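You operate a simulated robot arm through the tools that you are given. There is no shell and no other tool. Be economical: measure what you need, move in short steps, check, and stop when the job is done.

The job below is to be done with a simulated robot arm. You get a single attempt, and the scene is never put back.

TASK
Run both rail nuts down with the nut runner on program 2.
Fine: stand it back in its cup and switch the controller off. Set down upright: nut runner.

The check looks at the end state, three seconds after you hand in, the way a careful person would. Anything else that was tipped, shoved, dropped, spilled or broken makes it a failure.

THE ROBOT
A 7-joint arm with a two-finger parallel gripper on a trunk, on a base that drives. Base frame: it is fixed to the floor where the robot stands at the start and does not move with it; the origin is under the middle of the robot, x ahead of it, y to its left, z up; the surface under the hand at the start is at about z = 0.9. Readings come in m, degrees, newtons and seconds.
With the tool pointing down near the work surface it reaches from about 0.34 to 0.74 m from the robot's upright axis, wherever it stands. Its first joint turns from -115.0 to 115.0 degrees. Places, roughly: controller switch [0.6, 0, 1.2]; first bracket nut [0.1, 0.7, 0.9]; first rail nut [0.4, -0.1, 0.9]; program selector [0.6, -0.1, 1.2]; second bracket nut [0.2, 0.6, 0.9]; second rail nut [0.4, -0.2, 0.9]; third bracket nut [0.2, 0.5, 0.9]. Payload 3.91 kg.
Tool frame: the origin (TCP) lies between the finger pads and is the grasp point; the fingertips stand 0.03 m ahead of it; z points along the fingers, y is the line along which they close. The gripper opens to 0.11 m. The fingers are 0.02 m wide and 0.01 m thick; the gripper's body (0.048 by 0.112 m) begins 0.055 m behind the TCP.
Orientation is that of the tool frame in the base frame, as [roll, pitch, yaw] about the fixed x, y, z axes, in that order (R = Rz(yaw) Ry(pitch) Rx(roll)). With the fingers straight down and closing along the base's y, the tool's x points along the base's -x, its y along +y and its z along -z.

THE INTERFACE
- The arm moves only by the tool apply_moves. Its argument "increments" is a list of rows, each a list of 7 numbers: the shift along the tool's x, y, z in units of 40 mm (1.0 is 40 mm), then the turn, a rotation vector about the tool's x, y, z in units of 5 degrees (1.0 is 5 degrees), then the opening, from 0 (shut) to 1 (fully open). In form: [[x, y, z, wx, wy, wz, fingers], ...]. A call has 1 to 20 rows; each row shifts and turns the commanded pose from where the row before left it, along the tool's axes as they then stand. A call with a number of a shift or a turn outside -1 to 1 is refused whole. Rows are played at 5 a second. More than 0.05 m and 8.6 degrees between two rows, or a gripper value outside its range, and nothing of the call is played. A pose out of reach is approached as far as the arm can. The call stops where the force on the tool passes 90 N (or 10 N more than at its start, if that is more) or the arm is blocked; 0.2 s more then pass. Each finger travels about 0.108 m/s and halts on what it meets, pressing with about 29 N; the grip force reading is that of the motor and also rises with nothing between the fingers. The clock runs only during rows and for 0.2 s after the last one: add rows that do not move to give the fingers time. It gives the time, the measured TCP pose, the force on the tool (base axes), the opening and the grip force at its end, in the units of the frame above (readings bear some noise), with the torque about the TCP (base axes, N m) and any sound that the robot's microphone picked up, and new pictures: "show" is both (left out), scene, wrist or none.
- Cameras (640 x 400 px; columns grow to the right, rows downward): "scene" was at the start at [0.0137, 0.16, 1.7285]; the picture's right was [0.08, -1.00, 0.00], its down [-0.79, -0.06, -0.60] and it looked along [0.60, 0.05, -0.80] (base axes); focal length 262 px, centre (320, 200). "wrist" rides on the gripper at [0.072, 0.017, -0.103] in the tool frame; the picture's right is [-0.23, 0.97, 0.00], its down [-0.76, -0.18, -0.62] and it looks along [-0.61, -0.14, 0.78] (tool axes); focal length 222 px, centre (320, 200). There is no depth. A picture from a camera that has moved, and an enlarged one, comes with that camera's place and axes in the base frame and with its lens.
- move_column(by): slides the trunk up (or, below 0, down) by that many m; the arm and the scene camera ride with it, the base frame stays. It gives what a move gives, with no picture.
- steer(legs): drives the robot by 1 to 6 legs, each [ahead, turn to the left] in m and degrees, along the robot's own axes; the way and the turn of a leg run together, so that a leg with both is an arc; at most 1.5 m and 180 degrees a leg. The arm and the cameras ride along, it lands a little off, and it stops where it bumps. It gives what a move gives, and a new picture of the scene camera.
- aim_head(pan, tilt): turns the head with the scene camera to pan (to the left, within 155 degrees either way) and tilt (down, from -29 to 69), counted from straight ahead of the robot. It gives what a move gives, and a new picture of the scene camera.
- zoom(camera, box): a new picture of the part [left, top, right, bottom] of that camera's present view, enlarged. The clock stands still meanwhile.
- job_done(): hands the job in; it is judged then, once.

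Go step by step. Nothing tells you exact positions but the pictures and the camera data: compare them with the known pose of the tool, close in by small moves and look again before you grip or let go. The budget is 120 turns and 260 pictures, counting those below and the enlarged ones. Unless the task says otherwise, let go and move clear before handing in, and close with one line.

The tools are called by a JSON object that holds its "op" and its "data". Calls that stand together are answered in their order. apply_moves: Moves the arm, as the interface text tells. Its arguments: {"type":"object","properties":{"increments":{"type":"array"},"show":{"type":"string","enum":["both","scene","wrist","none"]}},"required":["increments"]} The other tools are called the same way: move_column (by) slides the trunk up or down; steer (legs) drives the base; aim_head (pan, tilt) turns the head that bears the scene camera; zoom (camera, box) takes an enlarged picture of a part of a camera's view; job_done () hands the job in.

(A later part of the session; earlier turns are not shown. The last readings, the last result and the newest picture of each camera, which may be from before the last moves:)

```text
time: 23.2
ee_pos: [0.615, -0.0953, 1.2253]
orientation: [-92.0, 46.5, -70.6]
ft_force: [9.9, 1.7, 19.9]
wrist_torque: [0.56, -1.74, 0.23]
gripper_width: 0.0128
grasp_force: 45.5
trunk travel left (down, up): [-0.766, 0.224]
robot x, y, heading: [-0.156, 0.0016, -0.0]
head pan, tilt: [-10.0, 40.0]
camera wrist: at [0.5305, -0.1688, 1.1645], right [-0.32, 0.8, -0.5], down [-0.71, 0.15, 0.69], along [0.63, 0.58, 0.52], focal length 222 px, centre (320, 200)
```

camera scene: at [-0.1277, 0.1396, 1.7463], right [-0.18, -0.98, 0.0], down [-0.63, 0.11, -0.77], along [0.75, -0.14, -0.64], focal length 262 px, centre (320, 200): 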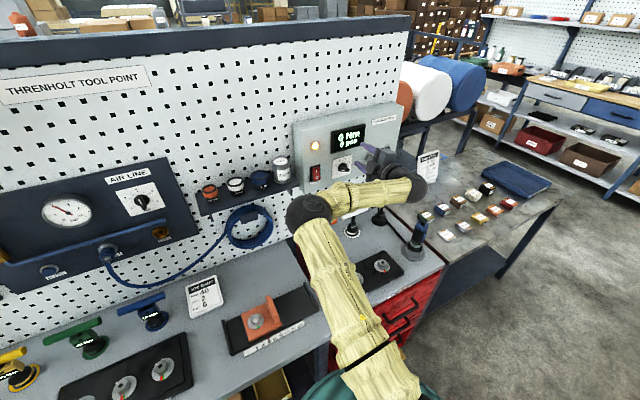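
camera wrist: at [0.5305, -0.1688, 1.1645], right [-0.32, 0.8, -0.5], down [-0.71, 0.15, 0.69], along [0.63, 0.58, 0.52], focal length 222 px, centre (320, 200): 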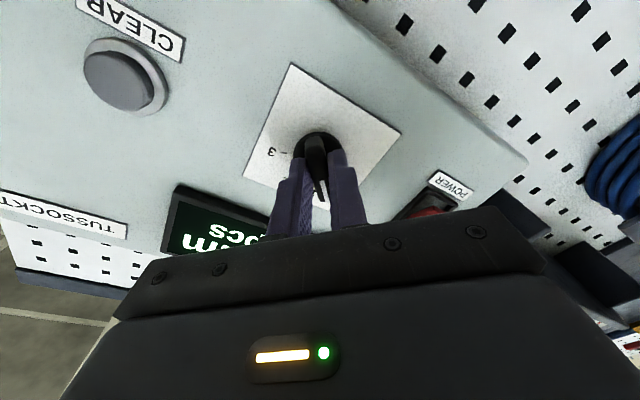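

The knob is following smoothly. I'll continue turning.

{"op": "apply_moves", "data": {"increments": [[0, 0, 0, 0, 0, 1, 0], [0, 0, 0, 0, 0, 1, 0], [0, 0, 0, 0, 0, 1, 0], [0, 0, 0, 0, 0, 1, 0], [0, 0, 0, 0, 0, 1, 0], [0, 0, 0, 0, 0, 1, 0]], "show": "wrist"}}

{"op": "zoom", "data": {"camera": "wrist", "box": [200, 60, 460, 260]}}

{"op": "zoom", "data": {"camera": "scene", "box": [285, 100, 415, 200]}}

```text
time: 24.6
ee_pos: [0.6145, -0.0968, 1.2246]
orientation: [-96.1, 76.7, -75.2]
ft_force: [13.1, -2.3, 21.4]
wrist_torque: [0.51, -1.55, -0.62]
gripper_width: 0.0125
grasp_force: 44.6
trunk travel left (down, up): [-0.766, 0.224]
robot x, y, heading: [-0.151, -0.0013, -0.2]
head pan, tilt: [-10.0, 40.0]
camera wrist: at [0.5164, -0.1344, 1.1539], right [-0.35, 0.94, 0.0], down [-0.57, -0.21, 0.8], along [0.74, 0.28, 0.6], focal length 222 px, centre (320, 200)
```

wrist: 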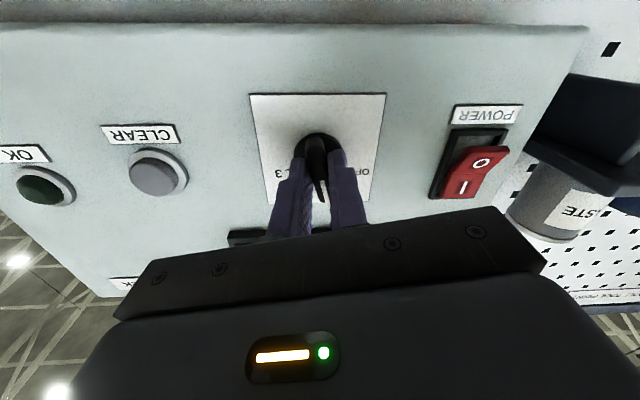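

```text
2.00 times, centred on (330, 160) of wrist
camera zoom: at [0.5164, -0.1344, 1.1539], right [-0.35, 0.94, 0.0], down [-0.57, -0.21, 0.8], along [0.74, 0.28, 0.6], focal length 444 px, centre (300, 280)
```

zoom: 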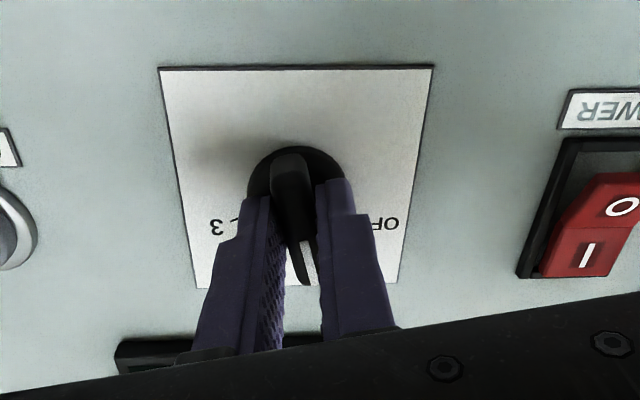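

```text
4.00 times, centred on (350, 150) of scene
camera zoom: at [-0.1287, 0.1395, 1.6624], right [-0.18, -0.98, 0.0], down [-0.63, 0.11, -0.77], along [0.75, -0.14, -0.64], focal length 1048 px, centre (200, 400)
```

zoom: 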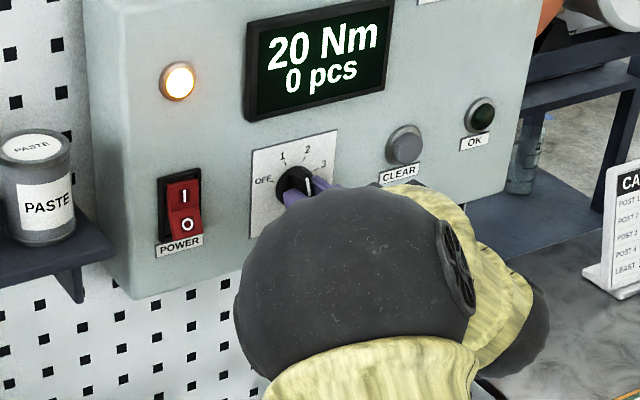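

The display shows 20 Nm (program 1) with the pointer just left of vertical. About 38° more should reach position 2.

{"op": "apply_moves", "data": {"increments": [[0, 0, 0, 0, 0, 1, 0], [0, 0, 0, 0, 0, 1, 0], [0, 0, 0, 0, 0, 1, 0], [0, 0, 0, 0, 0, 1, 0], [0, 0, 0, 0, 0, 1, 0], [0, 0, 0, 0, 0, 1, 0], [0, 0, 0, 0, 0, 1, 0], [0, 0, 0, 0, 0, 0, 0]], "show": "both"}}

{"op": "zoom", "data": {"camera": "scene", "box": [285, 100, 415, 200]}}

{"op": "zoom", "data": {"camera": "wrist", "box": [200, 60, 460, 260]}}

```text
time: 26.4
ee_pos: [0.6134, -0.0963, 1.2239]
orientation: [94.4, 68.3, 114.8]
ft_force: [3.6, -4.1, 14.2]
wrist_torque: [0.38, -1.1, -1.26]
gripper_width: 0.0122
grasp_force: 44.7
trunk travel left (down, up): [-0.766, 0.224]
robot x, y, heading: [-0.1493, -0.0021, -0.2]
head pan, tilt: [-10.0, 40.0]
camera scene: at [-0.1296, 0.1389, 1.6624], right [-0.18, -0.98, 0.0], down [-0.63, 0.11, -0.77], along [0.75, -0.14, -0.64], focal length 262 px, centre (320, 200)
camera wrist: at [0.5007, -0.0944, 1.1668], right [-0.28, 0.77, 0.57], down [-0.41, -0.63, 0.66], along [0.87, -0.05, 0.49], focal length 222 px, centre (320, 200)
```

scene: 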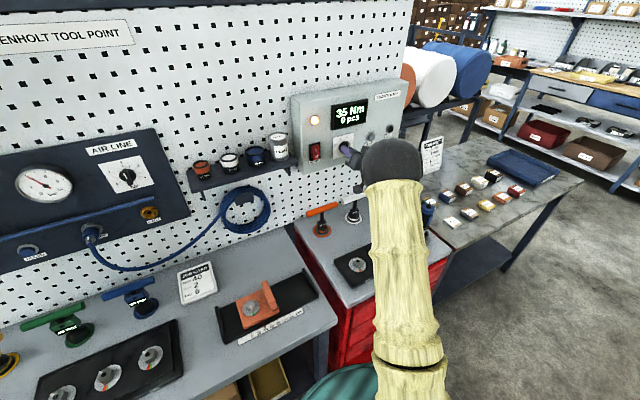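
wrist: 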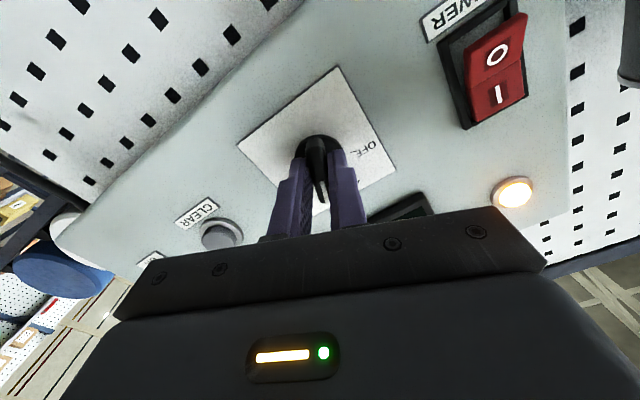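

```text
4.00 times, centred on (350, 150) of scene
camera zoom: at [-0.1296, 0.1389, 1.6624], right [-0.18, -0.98, 0.0], down [-0.63, 0.11, -0.77], along [0.75, -0.14, -0.64], focal length 1048 px, centre (200, 400)
```

zoom: 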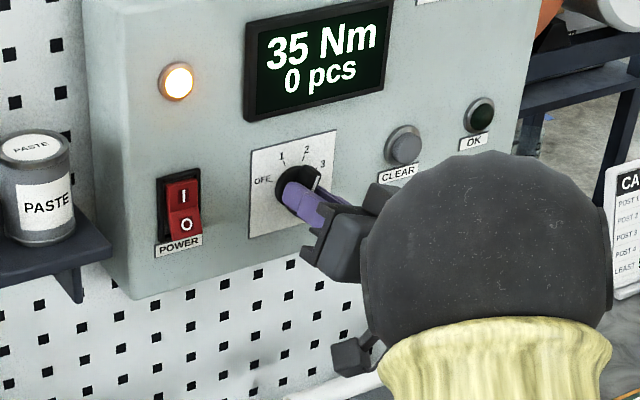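

```text
2.00 times, centred on (330, 160) of wrist
camera zoom: at [0.5007, -0.0944, 1.1668], right [-0.28, 0.77, 0.57], down [-0.41, -0.63, 0.66], along [0.87, -0.05, 0.49], focal length 444 px, centre (300, 280)
```

zoom: 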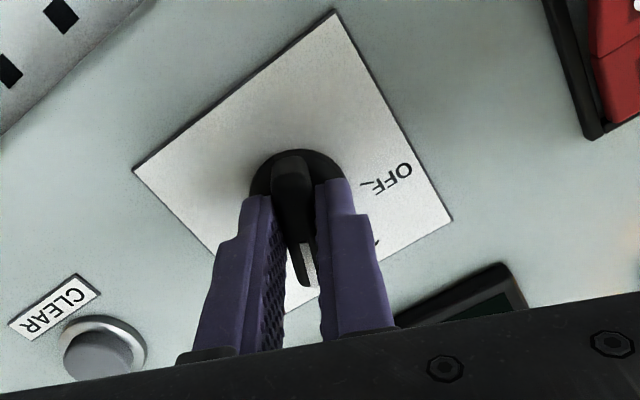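

The display reads 35 Nm with the pointer by 2. I'll open and back away straight, then check the pointer.

{"op": "apply_moves", "data": {"increments": [[0, 0, 0, 0, 0, 0, 0.4], [0, 0, 0, 0, 0, 0, 0.4], [0, 0, -0.6, 0, 0, 0, 0.4], [0, 0, -0.8, 0, 0, 0, 0.4], [0, 0, -0.8, 0, 0, 0, 0.4]], "show": "wrist"}}

{"op": "zoom", "data": {"camera": "wrist", "box": [200, 20, 460, 220]}}

{"op": "zoom", "data": {"camera": "scene", "box": [285, 100, 415, 200]}}

```text
time: 27.6
ee_pos: [0.5314, -0.1295, 1.2273]
orientation: [94.4, 68.4, 115.0]
ft_force: [-0.1, 0.5, -0.2]
wrist_torque: [-0.04, 0.0, 0.02]
gripper_width: 0.044
grasp_force: 0.0
trunk travel left (down, up): [-0.766, 0.224]
robot x, y, heading: [-0.153, -0.0004, -0.3]
head pan, tilt: [-10.0, 40.0]
camera wrist: at [0.4172, -0.1286, 1.1687], right [-0.28, 0.77, 0.57], down [-0.41, -0.63, 0.66], along [0.87, -0.05, 0.49], focal length 222 px, centre (320, 200)
```

wrist: 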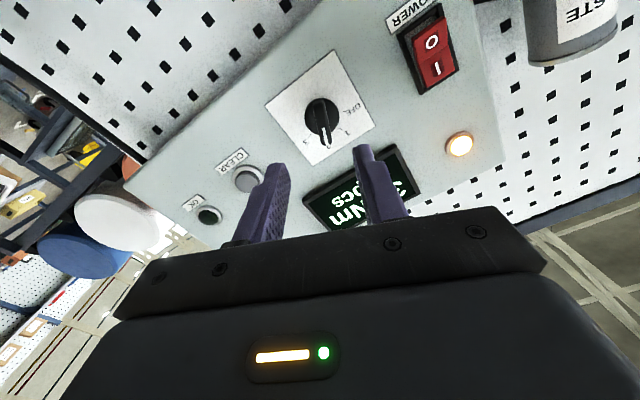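

```text
2.00 times, centred on (330, 120) of wrist
camera zoom: at [0.4172, -0.1286, 1.1687], right [-0.28, 0.77, 0.57], down [-0.41, -0.63, 0.66], along [0.87, -0.05, 0.49], focal length 444 px, centre (300, 360)
```

zoom: 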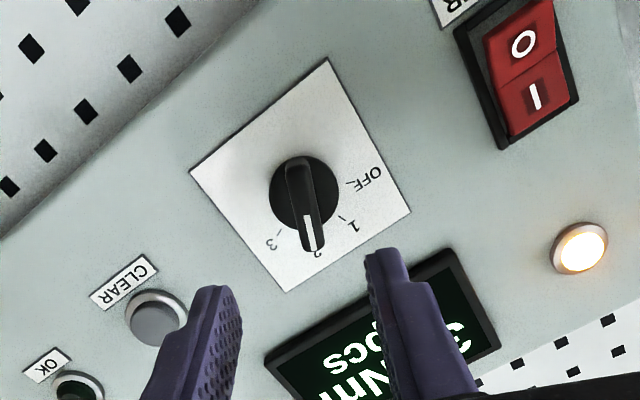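

```text
4.00 times, centred on (350, 150) of scene
camera zoom: at [-0.1288, 0.1391, 1.6624], right [-0.18, -0.98, 0.0], down [-0.63, 0.11, -0.77], along [0.75, -0.14, -0.64], focal length 1048 px, centre (200, 400)
```

zoom: 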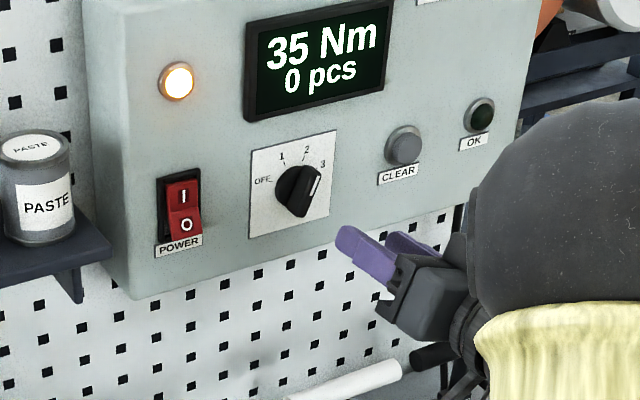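

Program 2 (35 Nm) is set. I'll roll the hand level and swing it to point down while backing away from the panel and rising.

{"op": "apply_moves", "data": {"increments": [[-0.4, 0, 0, 0, 0, -1, 0.6], [-0.4, 0, 0, 0, 0, -1, 0.6], [-0.4, 0, 0, 0, 0, -1, 0.6], [-0.4, 0, 0, 0, 0, -1, 0.6], [0, 0, -0.2, 0, 1, 0, 0.6], [0, 0, -0.2, 0, 1, 0, 0.6], [0, 0, -0.2, 0, 1, 0, 0.6], [0, 0, -0.2, 0, 1, 0, 0.6], [0, 0, -0.2, 0, 1, 0, 0.6], [0, 0, -0.2, 0, 1, 0, 0.6], [0, 0, -0.2, 0, 1, 0, 0.6], [0, 0, -0.2, 0, 1, 0, 0.6], [0, 0, -0.2, 0, 1, 0, 0.6]], "show": "both"}}

```text
time: 30.4
ee_pos: [0.48, -0.1665, 1.3165]
orientation: [178.0, 43.3, -160.7]
ft_force: [-0.3, 0.1, -0.6]
wrist_torque: [0.0, 0.01, 0.0]
gripper_width: 0.0658
grasp_force: 0.1
trunk travel left (down, up): [-0.766, 0.224]
robot x, y, heading: [-0.1535, 0.0039, -0.4]
head pan, tilt: [-10.0, 40.0]
camera scene: at [-0.1279, 0.1395, 1.6623], right [-0.18, -0.98, 0.0], down [-0.63, 0.11, -0.77], along [0.75, -0.14, -0.64], focal length 262 px, centre (320, 200)
camera wrist: at [0.3576, -0.1962, 1.3414], right [-0.19, 0.96, 0.18], down [0.19, -0.15, 0.97], along [0.96, 0.22, -0.16], focal length 222 px, centre (320, 200)
```

scene: 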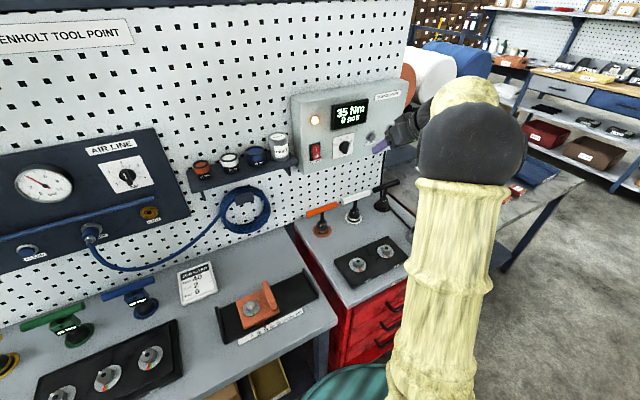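
wrist: 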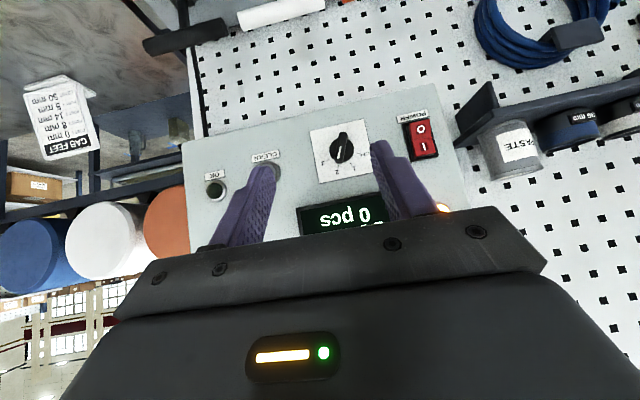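

Good. I'll finish turning the hand to vertical and raise the trunk back up for clearance.

{"op": "apply_moves", "data": {"increments": [[0, 0, -0.2, 0, 1, 0, 0.8], [0, 0, -0.2, 0, 1, 0, 0.8], [0, 0, -0.2, 0, 1, 0, 0.8], [0, 0, -0.2, 0, 1, 0, 0.8], [0, 0, -0.2, 0, 1, 0, 0.8], [0, 0, -0.2, 0, 1, 0, 0.8], [0, 0, -0.2, 0, 1, 0, 0.8], [0, 0, -0.2, 0, 1, 0, 0.8], [0, 0, -0.2, 0, 0.66, 0, 0.8]], "show": "both"}}

{"op": "zoom", "data": {"camera": "wrist", "box": [120, 0, 420, 190]}}

```text
time: 32.4
ee_pos: [0.456, -0.1779, 1.3762]
orientation: [178.4, -0.1, -159.2]
ft_force: [-0.1, -0.5, 0.2]
wrist_torque: [0.04, -0.03, -0.01]
gripper_width: 0.0882
grasp_force: 0.1
trunk travel left (down, up): [-0.766, 0.224]
robot x, y, heading: [-0.1503, 0.0, -0.3]
head pan, tilt: [-10.0, 40.0]
camera scene: at [-0.1273, 0.1384, 1.6624], right [-0.18, -0.98, 0.0], down [-0.63, 0.11, -0.77], along [0.75, -0.14, -0.64], focal length 262 px, centre (320, 200)
camera wrist: at [0.3819, -0.1906, 1.4805], right [-0.13, 0.99, 0.03], down [0.78, 0.09, 0.62], along [0.61, 0.1, -0.79], focal length 222 px, centre (320, 200)
```

scene: 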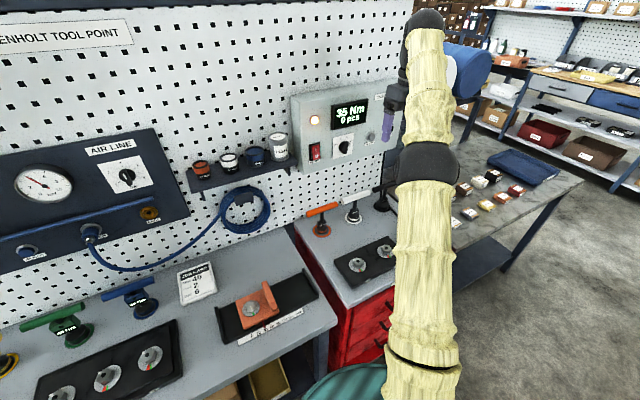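
wrist: 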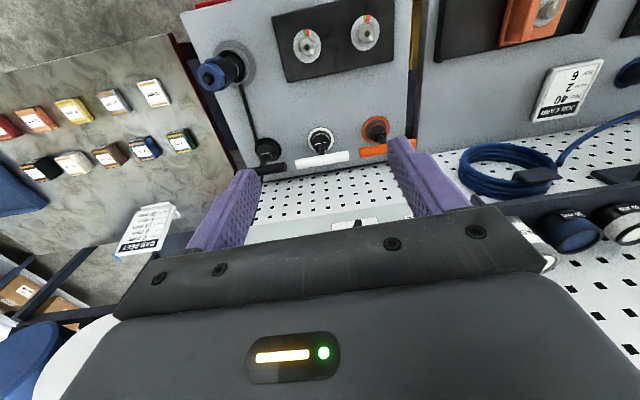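

```text
2.11 times, centred on (270, 95) of wrist
camera zoom: at [0.3819, -0.1906, 1.4805], right [-0.13, 0.99, 0.03], down [0.78, 0.09, 0.62], along [0.61, 0.1, -0.79], focal length 468 px, centre (425, 421)
```

zoom: 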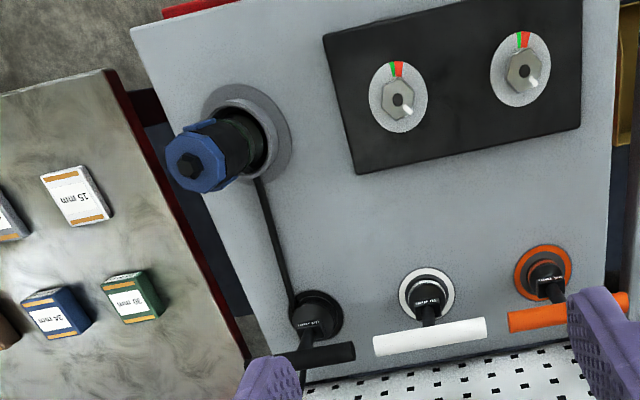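

The hand is vertical. The runner is at about (0.473,-0.356) with its top near z 1.055. I'll drive 10 cm ahead for reach and then move the hand over it.

{"op": "steer", "data": {"legs": [[0.1, 0]]}}

{"op": "aim_head", "data": {"pan": -30, "tilt": 50}}

```text
time: 33.6
ee_pos: [0.5526, -0.1773, 1.3766]
orientation: [178.4, 0.0, -159.2]
ft_force: [0.4, -0.1, -1.3]
wrist_torque: [-0.03, 0.04, -0.02]
gripper_width: 0.0878
grasp_force: 0.1
trunk travel left (down, up): [-0.766, 0.224]
robot x, y, heading: [-0.0569, 0.0029, -0.6]
head pan, tilt: [-10.0, 40.0]
camera scene: at [-0.0279, 0.139, 1.6623], right [-0.18, -0.98, 0.0], down [-0.63, 0.12, -0.77], along [0.75, -0.14, -0.64], focal length 262 px, centre (320, 200)
```

scene: 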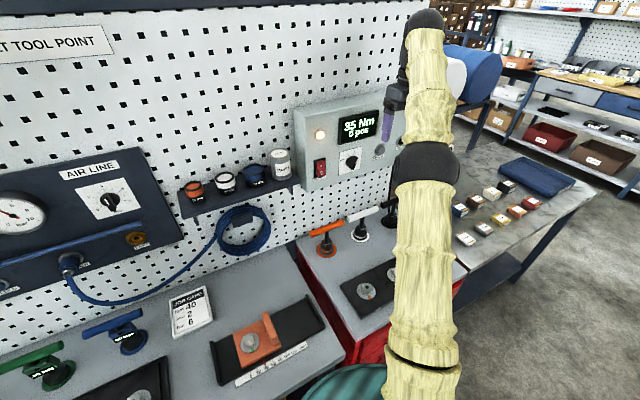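

```text
time: 34.5
ee_pos: [0.5525, -0.1792, 1.3771]
orientation: [178.4, 0.1, -159.4]
ft_force: [-0.2, 0.7, 0.0]
wrist_torque: [0.02, 0.0, -0.02]
gripper_width: 0.0881
grasp_force: 0.0
trunk travel left (down, up): [-0.766, 0.224]
robot x, y, heading: [-0.0556, -0.0017, -0.2]
head pan, tilt: [-30.0, 50.0]
camera scene: at [-0.0467, 0.1155, 1.6482], right [-0.5, -0.86, 0.0], down [-0.66, 0.39, -0.64], along [0.55, -0.32, -0.77], focal length 262 px, centre (320, 200)
```

scene: 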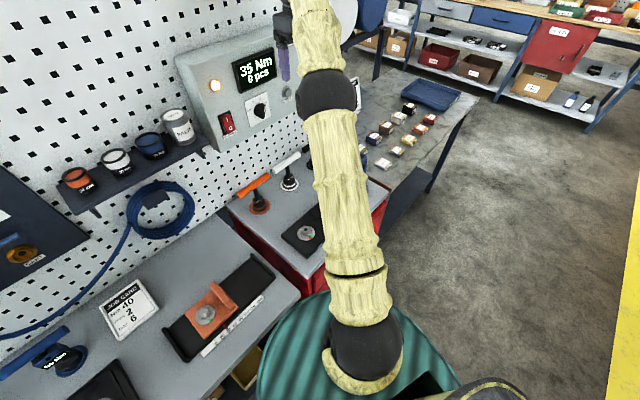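

I'll move the hand above the runner, staying high at about z 1.30.

{"op": "apply_moves", "data": {"increments": [[0.57, -0.57, 0.3, 0.32, 0, 0, 0.8], [0.57, -0.57, 0.3, 0, 0, 0, 0.8], [0.57, -0.57, 0.3, 0, 0, 0, 0.8], [0.57, -0.57, 0.3, 0, 0, 0, 0.8], [0.57, -0.57, 0.3, 0, 0, 0, 0.8], [0.57, -0.57, 0.3, 0, 0, 0, 0.8], [0, 0, 0, 0, 0, 0, 0.8]], "show": "both"}}

{"op": "zoom", "data": {"camera": "wrist", "box": [200, 0, 440, 200]}}

```text
time: 36.1
ee_pos: [0.472, -0.3524, 1.3044]
orientation: [-180.0, 0.1, -159.3]
ft_force: [-1.0, -0.2, 0.4]
wrist_torque: [-0.05, -0.01, 0.01]
gripper_width: 0.088
grasp_force: 0.0
trunk travel left (down, up): [-0.766, 0.224]
robot x, y, heading: [-0.0578, 0.0039, -0.3]
head pan, tilt: [-30.0, 50.0]
camera scene: at [-0.0469, 0.116, 1.6481], right [-0.51, -0.86, 0.0], down [-0.66, 0.39, -0.64], along [0.55, -0.32, -0.77], focal length 262 px, centre (320, 200)
camera wrist: at [0.3983, -0.3619, 1.4083], right [-0.13, 0.99, 0.0], down [0.77, 0.1, 0.62], along [0.62, 0.08, -0.78], focal length 222 px, centre (320, 200)
```

scene: 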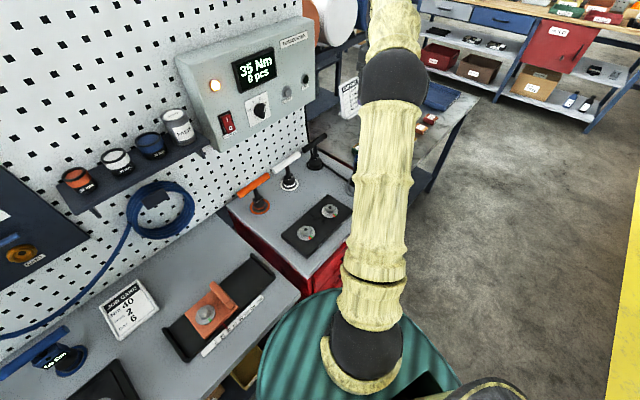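
wrist: 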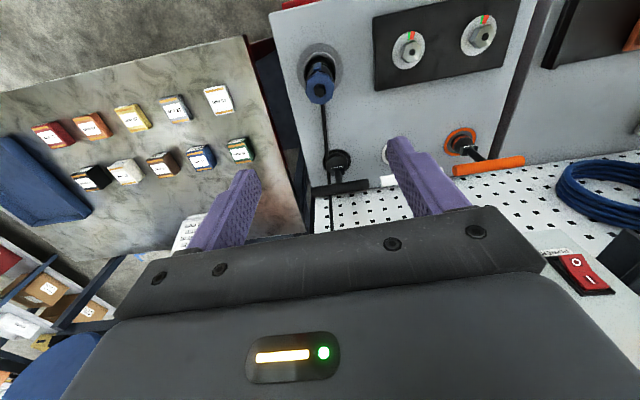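

```text
2.00 times, centred on (320, 100) of wrist
camera zoom: at [0.3983, -0.3619, 1.4083], right [-0.13, 0.99, 0.0], down [0.77, 0.1, 0.62], along [0.62, 0.08, -0.78], focal length 444 px, centre (320, 400)
```

zoom: 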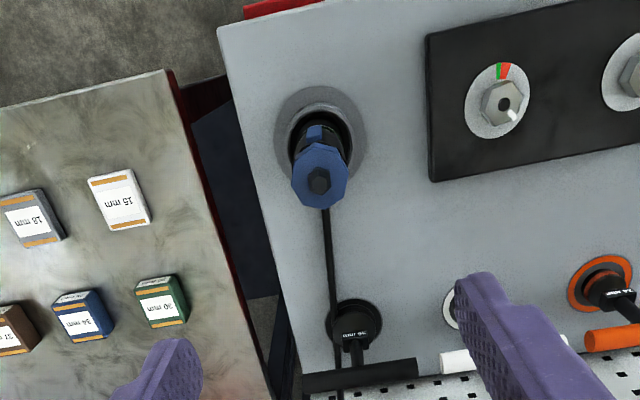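

I'm centred over the runner within a couple of mm. I'll descend to just above its top.

{"op": "apply_moves", "data": {"increments": [[0, 0, 0.8, 0, 0, 0, 0.8], [0, 0, 0.8, 0, 0, 0, 0.8], [0, 0, 0.8, 0, 0, 0, 0.8], [0, 0, 0.8, 0, 0, 0, 0.8], [0, 0, 0.8, 0, 0, 0, 0.8], [0, 0, 0.8, 0, 0, 0, 0.8], [0, 0, 0, 0, 0, 0, 0.8]], "show": "wrist"}}

{"op": "zoom", "data": {"camera": "wrist", "box": [200, 40, 440, 240]}}

```text
time: 37.7
ee_pos: [0.4732, -0.3555, 1.1115]
orientation: [-179.8, 0.1, -159.3]
ft_force: [-0.2, 0.2, -0.9]
wrist_torque: [0.03, 0.0, 0.07]
gripper_width: 0.0881
grasp_force: 0.1
trunk travel left (down, up): [-0.766, 0.224]
robot x, y, heading: [-0.0531, -0.0001, -0.3]
head pan, tilt: [-30.0, 50.0]
camera wrist: at [0.3995, -0.3641, 1.2142], right [-0.13, 0.99, 0.0], down [0.77, 0.1, 0.62], along [0.62, 0.08, -0.78], focal length 222 px, centre (320, 200)
```

wrist: 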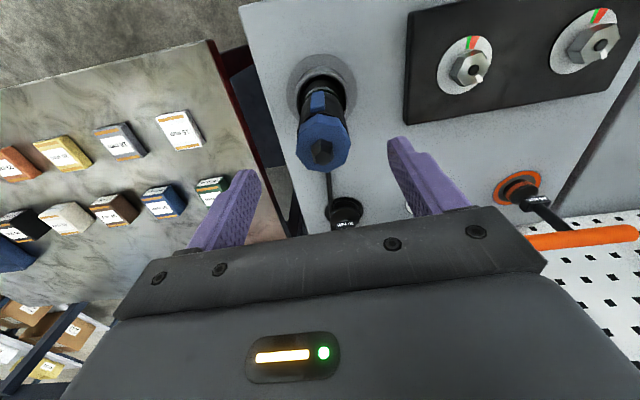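

```text
2.00 times, centred on (320, 140) of wrist
camera zoom: at [0.3995, -0.3641, 1.2142], right [-0.13, 0.99, 0.0], down [0.77, 0.1, 0.62], along [0.62, 0.08, -0.78], focal length 444 px, centre (320, 320)
```

zoom: 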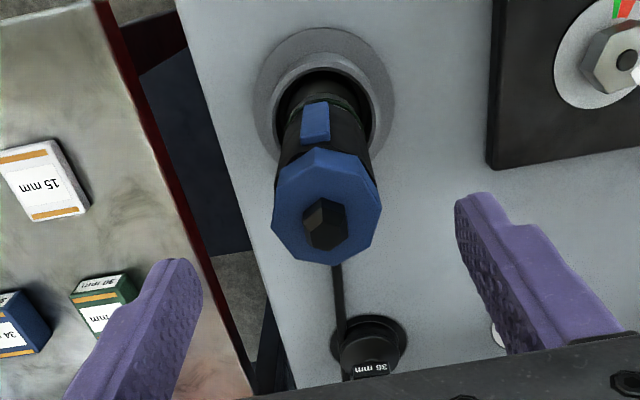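

The runner is centred. There's a blue patch on its body that could be a trigger, so I'll look closer before choosing the grip.

{"op": "zoom", "data": {"camera": "wrist", "box": [280, 50, 360, 180]}}

{"op": "aim_head", "data": {"pan": -45, "tilt": 45}}

```text
3.08 times, centred on (320, 115) of wrist
camera zoom: at [0.3995, -0.3641, 1.2142], right [-0.13, 0.99, 0.0], down [0.77, 0.1, 0.62], along [0.62, 0.08, -0.78], focal length 684 px, centre (320, 462)
```

zoom: 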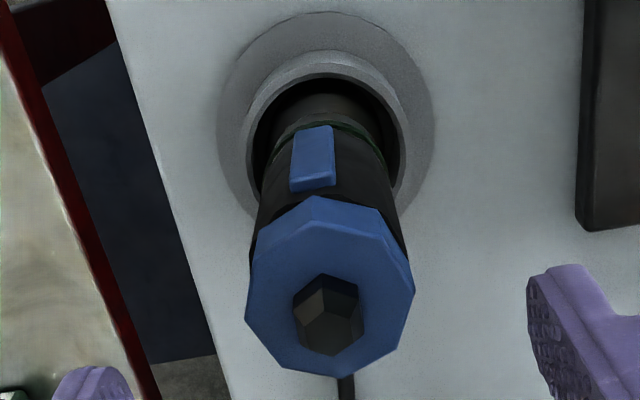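

```text
time: 38.5
ee_pos: [0.4751, -0.3542, 1.1101]
orientation: [180.0, 0.1, -159.3]
ft_force: [0.0, -0.5, -0.7]
wrist_torque: [-0.03, -0.03, 0.01]
gripper_width: 0.0882
grasp_force: 0.0
trunk travel left (down, up): [-0.766, 0.224]
robot x, y, heading: [-0.0534, -0.0012, -0.5]
head pan, tilt: [-45.0, 45.0]
camera scene: at [-0.0562, 0.0965, 1.6551], right [-0.71, -0.7, 0.0], down [-0.5, 0.5, -0.71], along [0.5, -0.5, -0.71], focal length 262 px, centre (320, 200)
```

scene: 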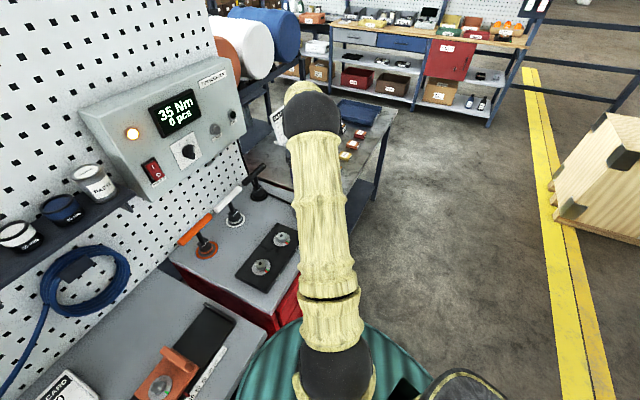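

The patch faces the robot side, and I'll grip across the other axis first. I'll descend around the head to TCP z about 1.022.

{"op": "apply_moves", "data": {"increments": [[0, 0.06, 0.6, 0, 0, 0, 0.8], [0, 0, 0.6, 0, 0, 0, 0.8], [0, 0, 0.6, 0, 0, 0, 0.8], [0, 0, 0.4, 0, 0, 0, 0.8], [0, 0, 0, 0, 0, 0, 0.8]], "show": "wrist"}}

{"op": "zoom", "data": {"camera": "wrist", "box": [200, 60, 440, 260]}}

```text
time: 39.6
ee_pos: [0.4699, -0.3525, 1.0228]
orientation: [-180.0, 0.1, -159.2]
ft_force: [-0.5, 0.0, 0.1]
wrist_torque: [-0.02, -0.02, 0.04]
gripper_width: 0.0879
grasp_force: 0.0
trunk travel left (down, up): [-0.766, 0.224]
robot x, y, heading: [-0.0552, 0.0011, -0.4]
head pan, tilt: [-45.0, 45.0]
camera wrist: at [0.3969, -0.362, 1.1265], right [-0.13, 0.99, 0.0], down [0.77, 0.1, 0.62], along [0.62, 0.08, -0.78], focal length 222 px, centre (320, 200)
```

wrist: 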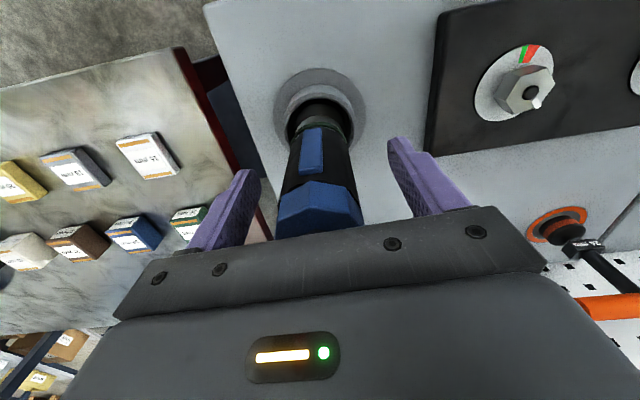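

```text
2.00 times, centred on (320, 160) of wrist
camera zoom: at [0.3969, -0.362, 1.1265], right [-0.13, 0.99, 0.0], down [0.77, 0.1, 0.62], along [0.62, 0.08, -0.78], focal length 444 px, centre (320, 280)
```

zoom: 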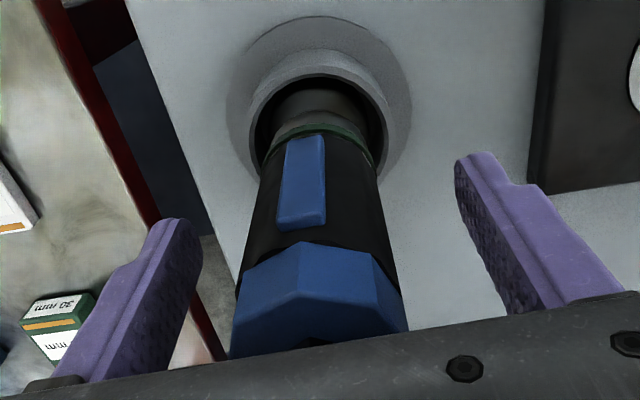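

Centred. I'll close on it.

{"op": "apply_moves", "data": {"increments": [[0, 0, 0, 0, 0, 0, 0.35], [0, 0, 0, 0, 0, 0, 0], [0, 0, 0, 0, 0, 0, 0], [0, 0, 0, 0, 0, 0, 0]], "show": "wrist"}}

```text
time: 40.6
ee_pos: [0.4705, -0.3539, 1.0235]
orientation: [-180.0, 0.0, -159.3]
ft_force: [0.4, -2.3, 0.4]
wrist_torque: [-0.12, -0.04, 0.0]
gripper_width: 0.0428
grasp_force: 28.9
trunk travel left (down, up): [-0.766, 0.224]
robot x, y, heading: [-0.0558, 0.0011, -0.3]
head pan, tilt: [-45.0, 45.0]
camera wrist: at [0.397, -0.3625, 1.1267], right [-0.13, 0.99, 0.0], down [0.77, 0.1, 0.62], along [0.62, 0.08, -0.78], focal length 222 px, centre (320, 200)
```

wrist: 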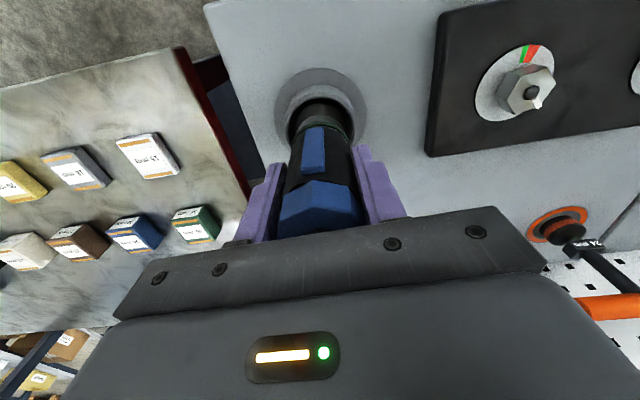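

Gripped (43 mm). I'll lift straight up slowly.

{"op": "apply_moves", "data": {"increments": [[0, 0, -0.3, 0, 0, 0, 0], [0, 0, -0.5, 0, 0, 0, 0], [0, 0, -0.6, 0, 0, 0, 0], [0, 0, -0.7, 0, 0, 0, 0], [0, 0, -0.7, 0, 0, 0, 0], [0, 0, -0.6, 0, 0, 0, 0], [0, 0, 0, 0, 0, 0, 0]], "show": "both"}}

{"op": "zoom", "data": {"camera": "wrist", "box": [240, 60, 400, 240]}}

```text
time: 42.2
ee_pos: [0.4719, -0.3524, 1.1594]
orientation: [180.0, 0.1, -159.3]
ft_force: [-0.3, 0.2, -7.0]
wrist_torque: [0.0, 0.0, 0.02]
gripper_width: 0.0425
grasp_force: 28.6
trunk travel left (down, up): [-0.766, 0.224]
robot x, y, heading: [-0.0563, -0.0018, -0.4]
head pan, tilt: [-45.0, 45.0]
camera scene: at [-0.0552, 0.0958, 1.6551], right [-0.71, -0.7, 0.0], down [-0.5, 0.5, -0.71], along [0.5, -0.5, -0.71], focal length 262 px, centre (320, 200)
camera wrist: at [0.3987, -0.3622, 1.263], right [-0.13, 0.99, 0.0], down [0.78, 0.1, 0.62], along [0.62, 0.08, -0.78], focal length 222 px, centre (320, 200)
```

scene: 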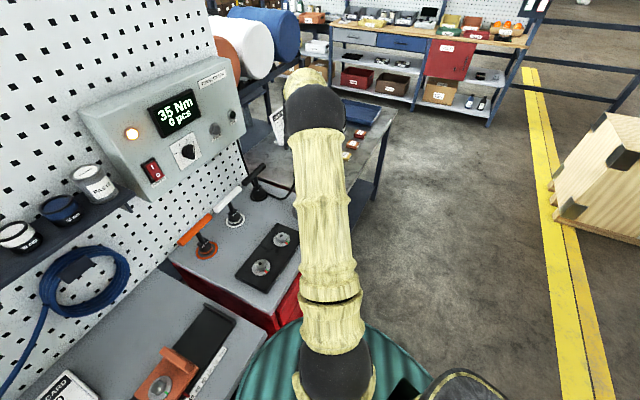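
wrist: 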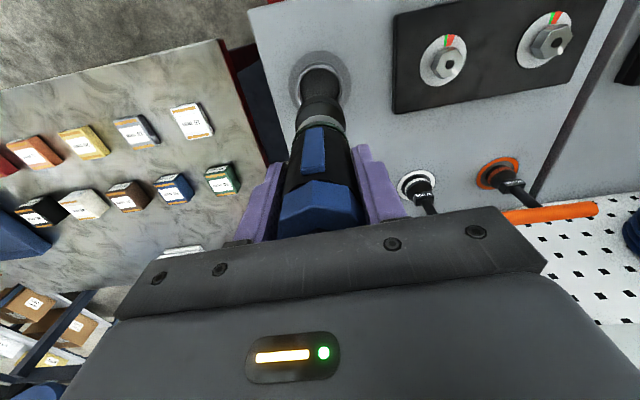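

```text
2.22 times, centred on (320, 150) of wrist
camera zoom: at [0.3987, -0.3622, 1.263], right [-0.13, 0.99, 0.0], down [0.78, 0.1, 0.62], along [0.62, 0.08, -0.78], focal length 494 px, centre (320, 311)
```

zoom: 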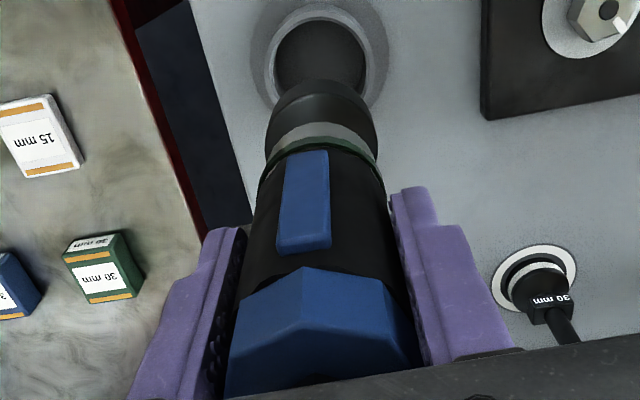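

The runner is lifted, with its socket bottom about 0.12 m below the TCP. I'll move to hover over the second rail nut at about (0.419,-0.195).

{"op": "apply_moves", "data": {"increments": [[0, 0.7, 0, 0, 0, 0, 0], [0, 0.7, 0, 0, 0, 0, 0], [0, 0.7, 0, 0, 0, 0, 0], [0, 0.7, 0, 0, 0, 0, 0], [-0.07, 0.67, 0, 0, 0, 0, 0], [-0.07, 0.67, 0.4, 0, 0, 0, 0], [0, 0, 0.6, 0, 0, 0, 0], [0, 0, 0, 0, 0, 0, 0]], "show": "both"}}

{"op": "zoom", "data": {"camera": "wrist", "box": [200, 0, 440, 200]}}

```text
time: 44.0
ee_pos: [0.4187, -0.1948, 1.12]
orientation: [-179.8, 0.1, -159.3]
ft_force: [-0.5, 0.5, -6.8]
wrist_torque: [-0.01, 0.06, 0.0]
gripper_width: 0.0424
grasp_force: 29.5
trunk travel left (down, up): [-0.766, 0.224]
robot x, y, heading: [-0.0536, -0.0009, -0.3]
head pan, tilt: [-45.0, 45.0]
camera scene: at [-0.0562, 0.0967, 1.6551], right [-0.71, -0.7, 0.0], down [-0.5, 0.5, -0.71], along [0.5, -0.5, -0.71], focal length 262 px, centre (320, 200)
camera wrist: at [0.3444, -0.205, 1.2238], right [-0.13, 0.99, 0.0], down [0.77, 0.1, 0.62], along [0.62, 0.08, -0.78], focal length 222 px, centre (320, 200)
```

scene: 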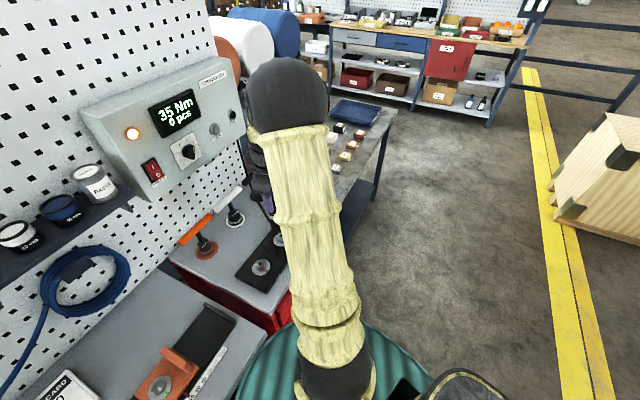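
wrist: 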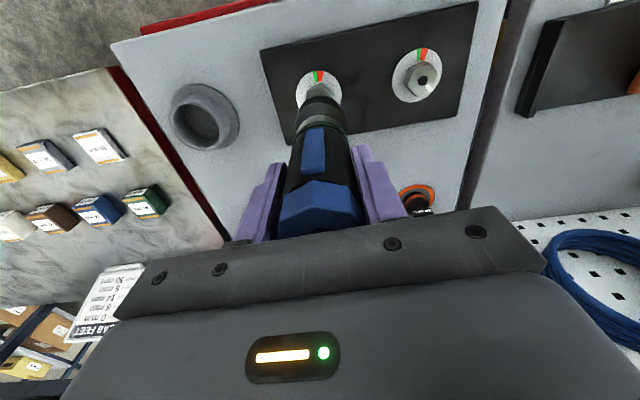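

```text
2.00 times, centred on (320, 100) of wrist
camera zoom: at [0.3444, -0.205, 1.2238], right [-0.13, 0.99, 0.0], down [0.77, 0.1, 0.62], along [0.62, 0.08, -0.78], focal length 444 px, centre (320, 400)
```

zoom: 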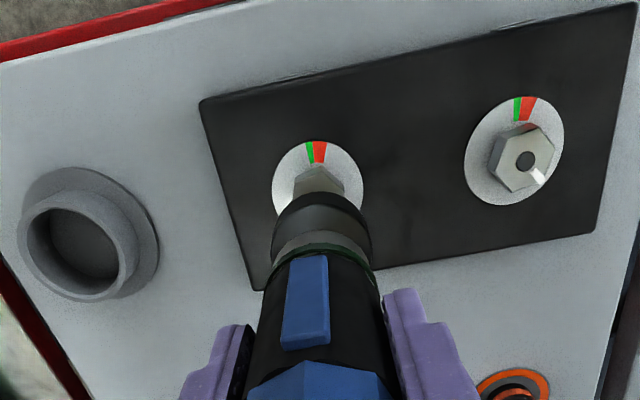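

Hovering nicely over nut 2. I'll descend to just above contact and check the alignment.

{"op": "apply_moves", "data": {"increments": [[0, 0, 0.4, 0, 0, 0, 0], [0, 0, 0.4, 0, 0, 0, 0], [0, 0, 0.3, 0, 0, 0, 0], [0, 0, 0, 0, 0, 0, 0]], "show": "wrist"}}

{"op": "zoom", "data": {"camera": "wrist", "box": [240, 20, 400, 153]}}

```text
time: 45.0
ee_pos: [0.4189, -0.1961, 1.0746]
orientation: [179.9, 0.1, -159.3]
ft_force: [0.1, 0.0, -7.3]
wrist_torque: [-0.06, 0.01, 0.0]
gripper_width: 0.0428
grasp_force: 29.2
trunk travel left (down, up): [-0.766, 0.224]
robot x, y, heading: [-0.0495, -0.0014, -0.2]
head pan, tilt: [-45.0, 45.0]
camera wrist: at [0.3452, -0.2053, 1.178], right [-0.13, 0.99, 0.0], down [0.77, 0.1, 0.62], along [0.62, 0.08, -0.78], focal length 222 px, centre (320, 200)
```

wrist: 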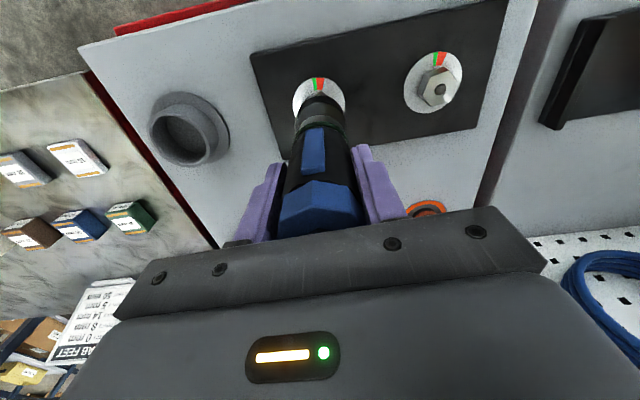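

```text
3.01 times, centred on (320, 86) of wrist
camera zoom: at [0.3452, -0.2053, 1.178], right [-0.13, 0.99, 0.0], down [0.77, 0.1, 0.62], along [0.62, 0.08, -0.78], focal length 668 px, centre (320, 541)
```

zoom: 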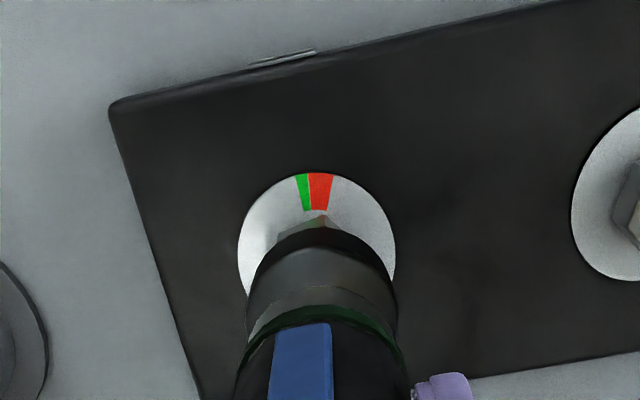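

The alignment is within a millimetre or so. I'll lower slowly onto the nut.

{"op": "apply_moves", "data": {"increments": [[0, -0.02, 0.15, 0, 0, 0, 0], [0, 0, 0.15, 0, 0, 0, 0], [0, 0, 0.15, 0, 0, 0, 0], [0, 0, 0.15, 0, 0, 0, 0], [0, 0, 0, 0, 0, 0, 0]], "show": "wrist"}}

{"op": "zoom", "data": {"camera": "wrist", "box": [240, 20, 400, 153]}}

```text
time: 46.2
ee_pos: [0.4202, -0.1939, 1.0537]
orientation: [-179.7, 0.4, -159.2]
ft_force: [9.3, 12.1, 25.6]
wrist_torque: [1.96, 0.97, 0.04]
gripper_width: 0.0421
grasp_force: 26.7
trunk travel left (down, up): [-0.766, 0.224]
robot x, y, heading: [-0.0521, 0.0017, -0.1]
head pan, tilt: [-45.0, 45.0]
camera wrist: at [0.345, -0.2044, 1.1574], right [-0.13, 0.99, -0.01], down [0.77, 0.11, 0.63], along [0.63, 0.08, -0.78], focal length 222 px, centre (320, 200)
```

wrist: 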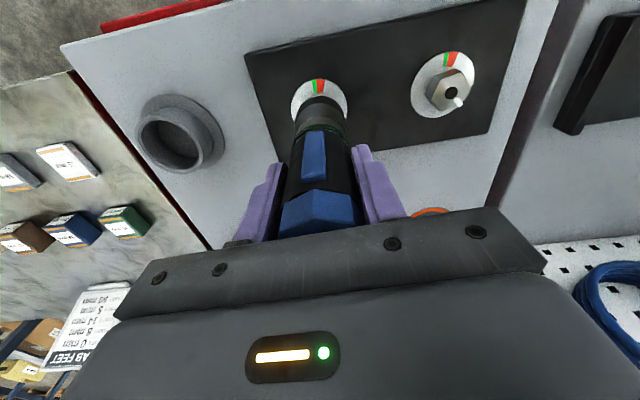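

```text
3.01 times, centred on (320, 86) of wrist
camera zoom: at [0.345, -0.2044, 1.1574], right [-0.13, 0.99, -0.01], down [0.77, 0.11, 0.63], along [0.63, 0.08, -0.78], focal length 668 px, centre (320, 541)
```

zoom: 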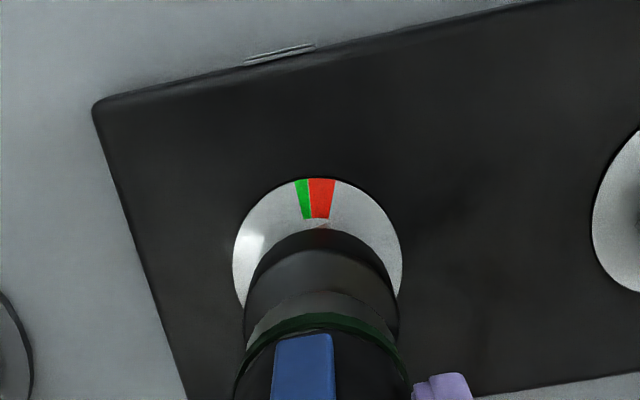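

Contact: about 33 N down with a slight lateral push. I'll ease sideways about 1.5 mm and press a bit more, listening for the runner.

{"op": "apply_moves", "data": {"increments": [[-0.04, 0.03, 0, 0, 0, 0, 0], [0, 0, 0.08, 0, 0, 0, 0], [0, 0, 0.08, 0, 0, 0, 0], [0, 0, 0, 0, 0, 0, 0], [0, 0, 0, 0, 0, 0, 0], [0, 0, 0, 0, 0, 0, 0]], "show": "wrist"}}

{"op": "zoom", "data": {"camera": "wrist", "box": [240, 20, 400, 153]}}

{"op": "zoom", "data": {"camera": "scene", "box": [70, 60, 270, 190]}}

```text
time: 47.6
ee_pos: [0.4197, -0.1943, 1.0487]
orientation: [-179.7, 0.3, -159.4]
ft_force: [10.9, -5.9, 38.9]
wrist_torque: [-0.97, -0.43, 0.08]
gripper_width: 0.0427
grasp_force: 28.9
trunk travel left (down, up): [-0.766, 0.224]
robot x, y, heading: [-0.0542, -0.0046, -0.2]
head pan, tilt: [-45.0, 45.0]
camera wrist: at [0.3451, -0.2036, 1.1514], right [-0.13, 0.99, 0.0], down [0.77, 0.1, 0.63], along [0.62, 0.08, -0.78], focal length 222 px, centre (320, 200)
```

wrist: 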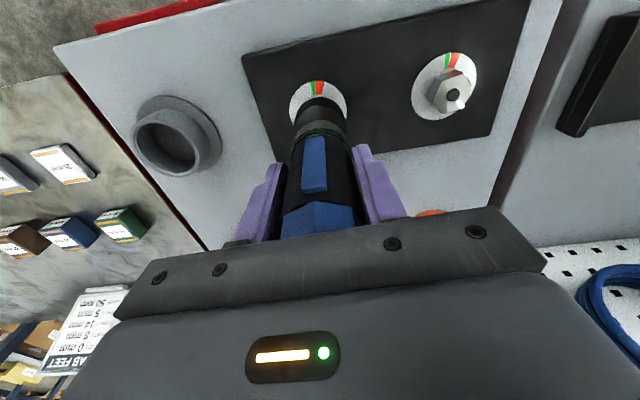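

```text
3.01 times, centred on (320, 86) of wrist
camera zoom: at [0.3451, -0.2036, 1.1514], right [-0.13, 0.99, 0.0], down [0.77, 0.1, 0.63], along [0.62, 0.08, -0.78], focal length 668 px, centre (320, 541)
```

zoom: 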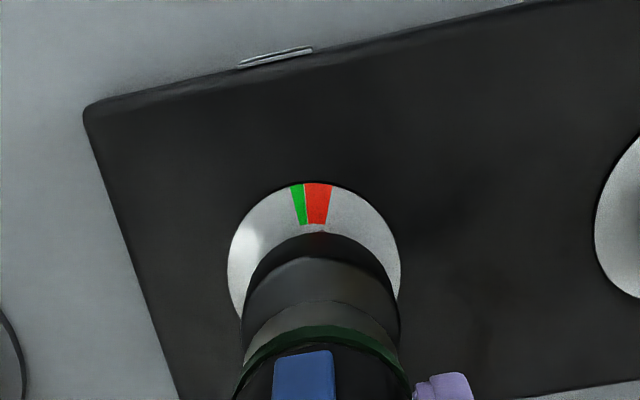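

```text
3.08 times, centred on (170, 125) of scene
camera zoom: at [-0.058, 0.0971, 1.6551], right [-0.71, -0.7, 0.0], down [-0.5, 0.5, -0.71], along [0.5, -0.5, -0.71], focal length 806 px, centre (782, 431)
```

zoom: 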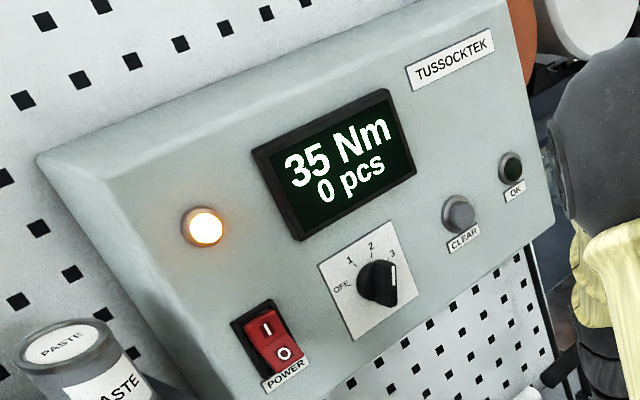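

The socket keeps sinking with no count yet. I'll press further in small steps.

{"op": "apply_moves", "data": {"increments": [[0, 0, 0.1, 0, 0, 0, 0], [0, 0, 0.1, 0, 0, 0, 0], [0, 0, 0.1, 0, 0, 0, 0], [0, 0, 0, 0, 0, 0, 0], [0, 0, 0, 0, 0, 0, 0], [0, 0, 0, 0, 0, 0, 0]], "show": "wrist"}}

{"op": "zoom", "data": {"camera": "wrist", "box": [240, 20, 400, 153]}}

{"op": "zoom", "data": {"camera": "scene", "box": [70, 60, 270, 190]}}

```text
time: 49.0
ee_pos: [0.4193, -0.1935, 1.0412]
orientation: [-179.3, 0.6, -159.3]
ft_force: [3.8, 8.3, 72.6]
wrist_torque: [-0.69, 0.22, 0.06]
gripper_width: 0.0429
grasp_force: 29.2
trunk travel left (down, up): [-0.766, 0.224]
robot x, y, heading: [-0.0534, -0.0016, 0.0]
head pan, tilt: [-45.0, 45.0]
camera wrist: at [0.3434, -0.2021, 1.1434], right [-0.13, 0.99, -0.01], down [0.77, 0.11, 0.63], along [0.63, 0.08, -0.77], focal length 222 px, centre (320, 200)
```

wrist: 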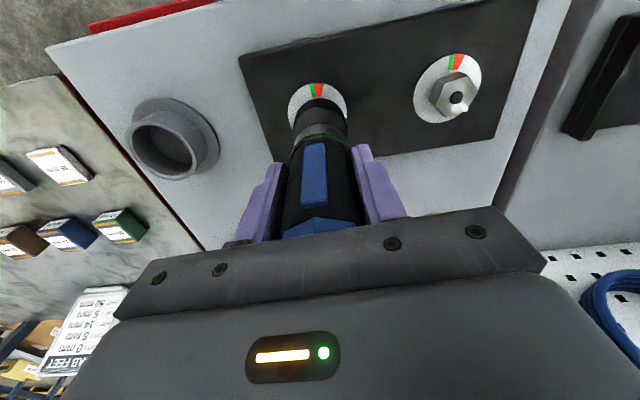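

```text
3.01 times, centred on (320, 86) of wrist
camera zoom: at [0.3434, -0.2021, 1.1434], right [-0.13, 0.99, -0.01], down [0.77, 0.11, 0.63], along [0.63, 0.08, -0.77], focal length 668 px, centre (320, 541)
```

zoom: 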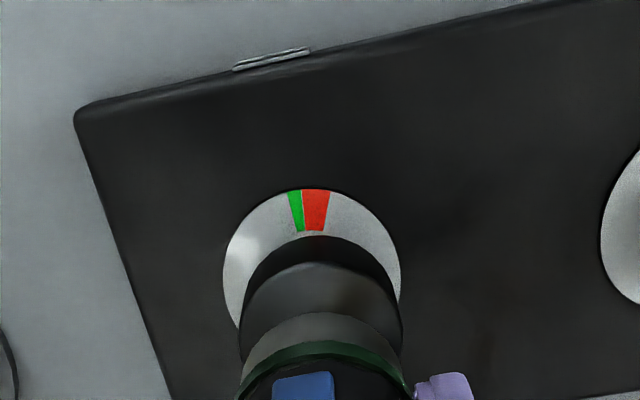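

```text
3.08 times, centred on (170, 125) of scene
camera zoom: at [-0.0622, 0.1007, 1.6551], right [-0.71, -0.7, 0.0], down [-0.49, 0.5, -0.71], along [0.5, -0.5, -0.7], focal length 806 px, centre (782, 431)
```

zoom: 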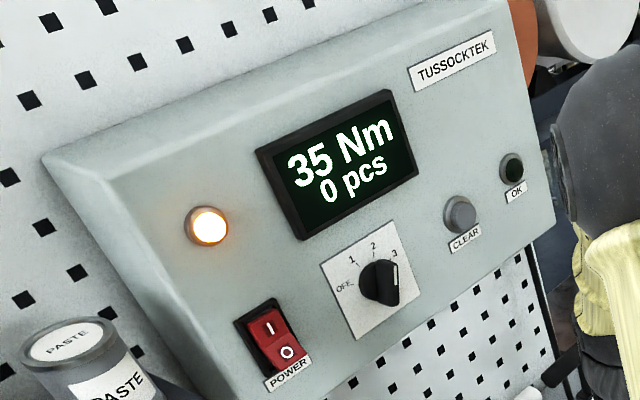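

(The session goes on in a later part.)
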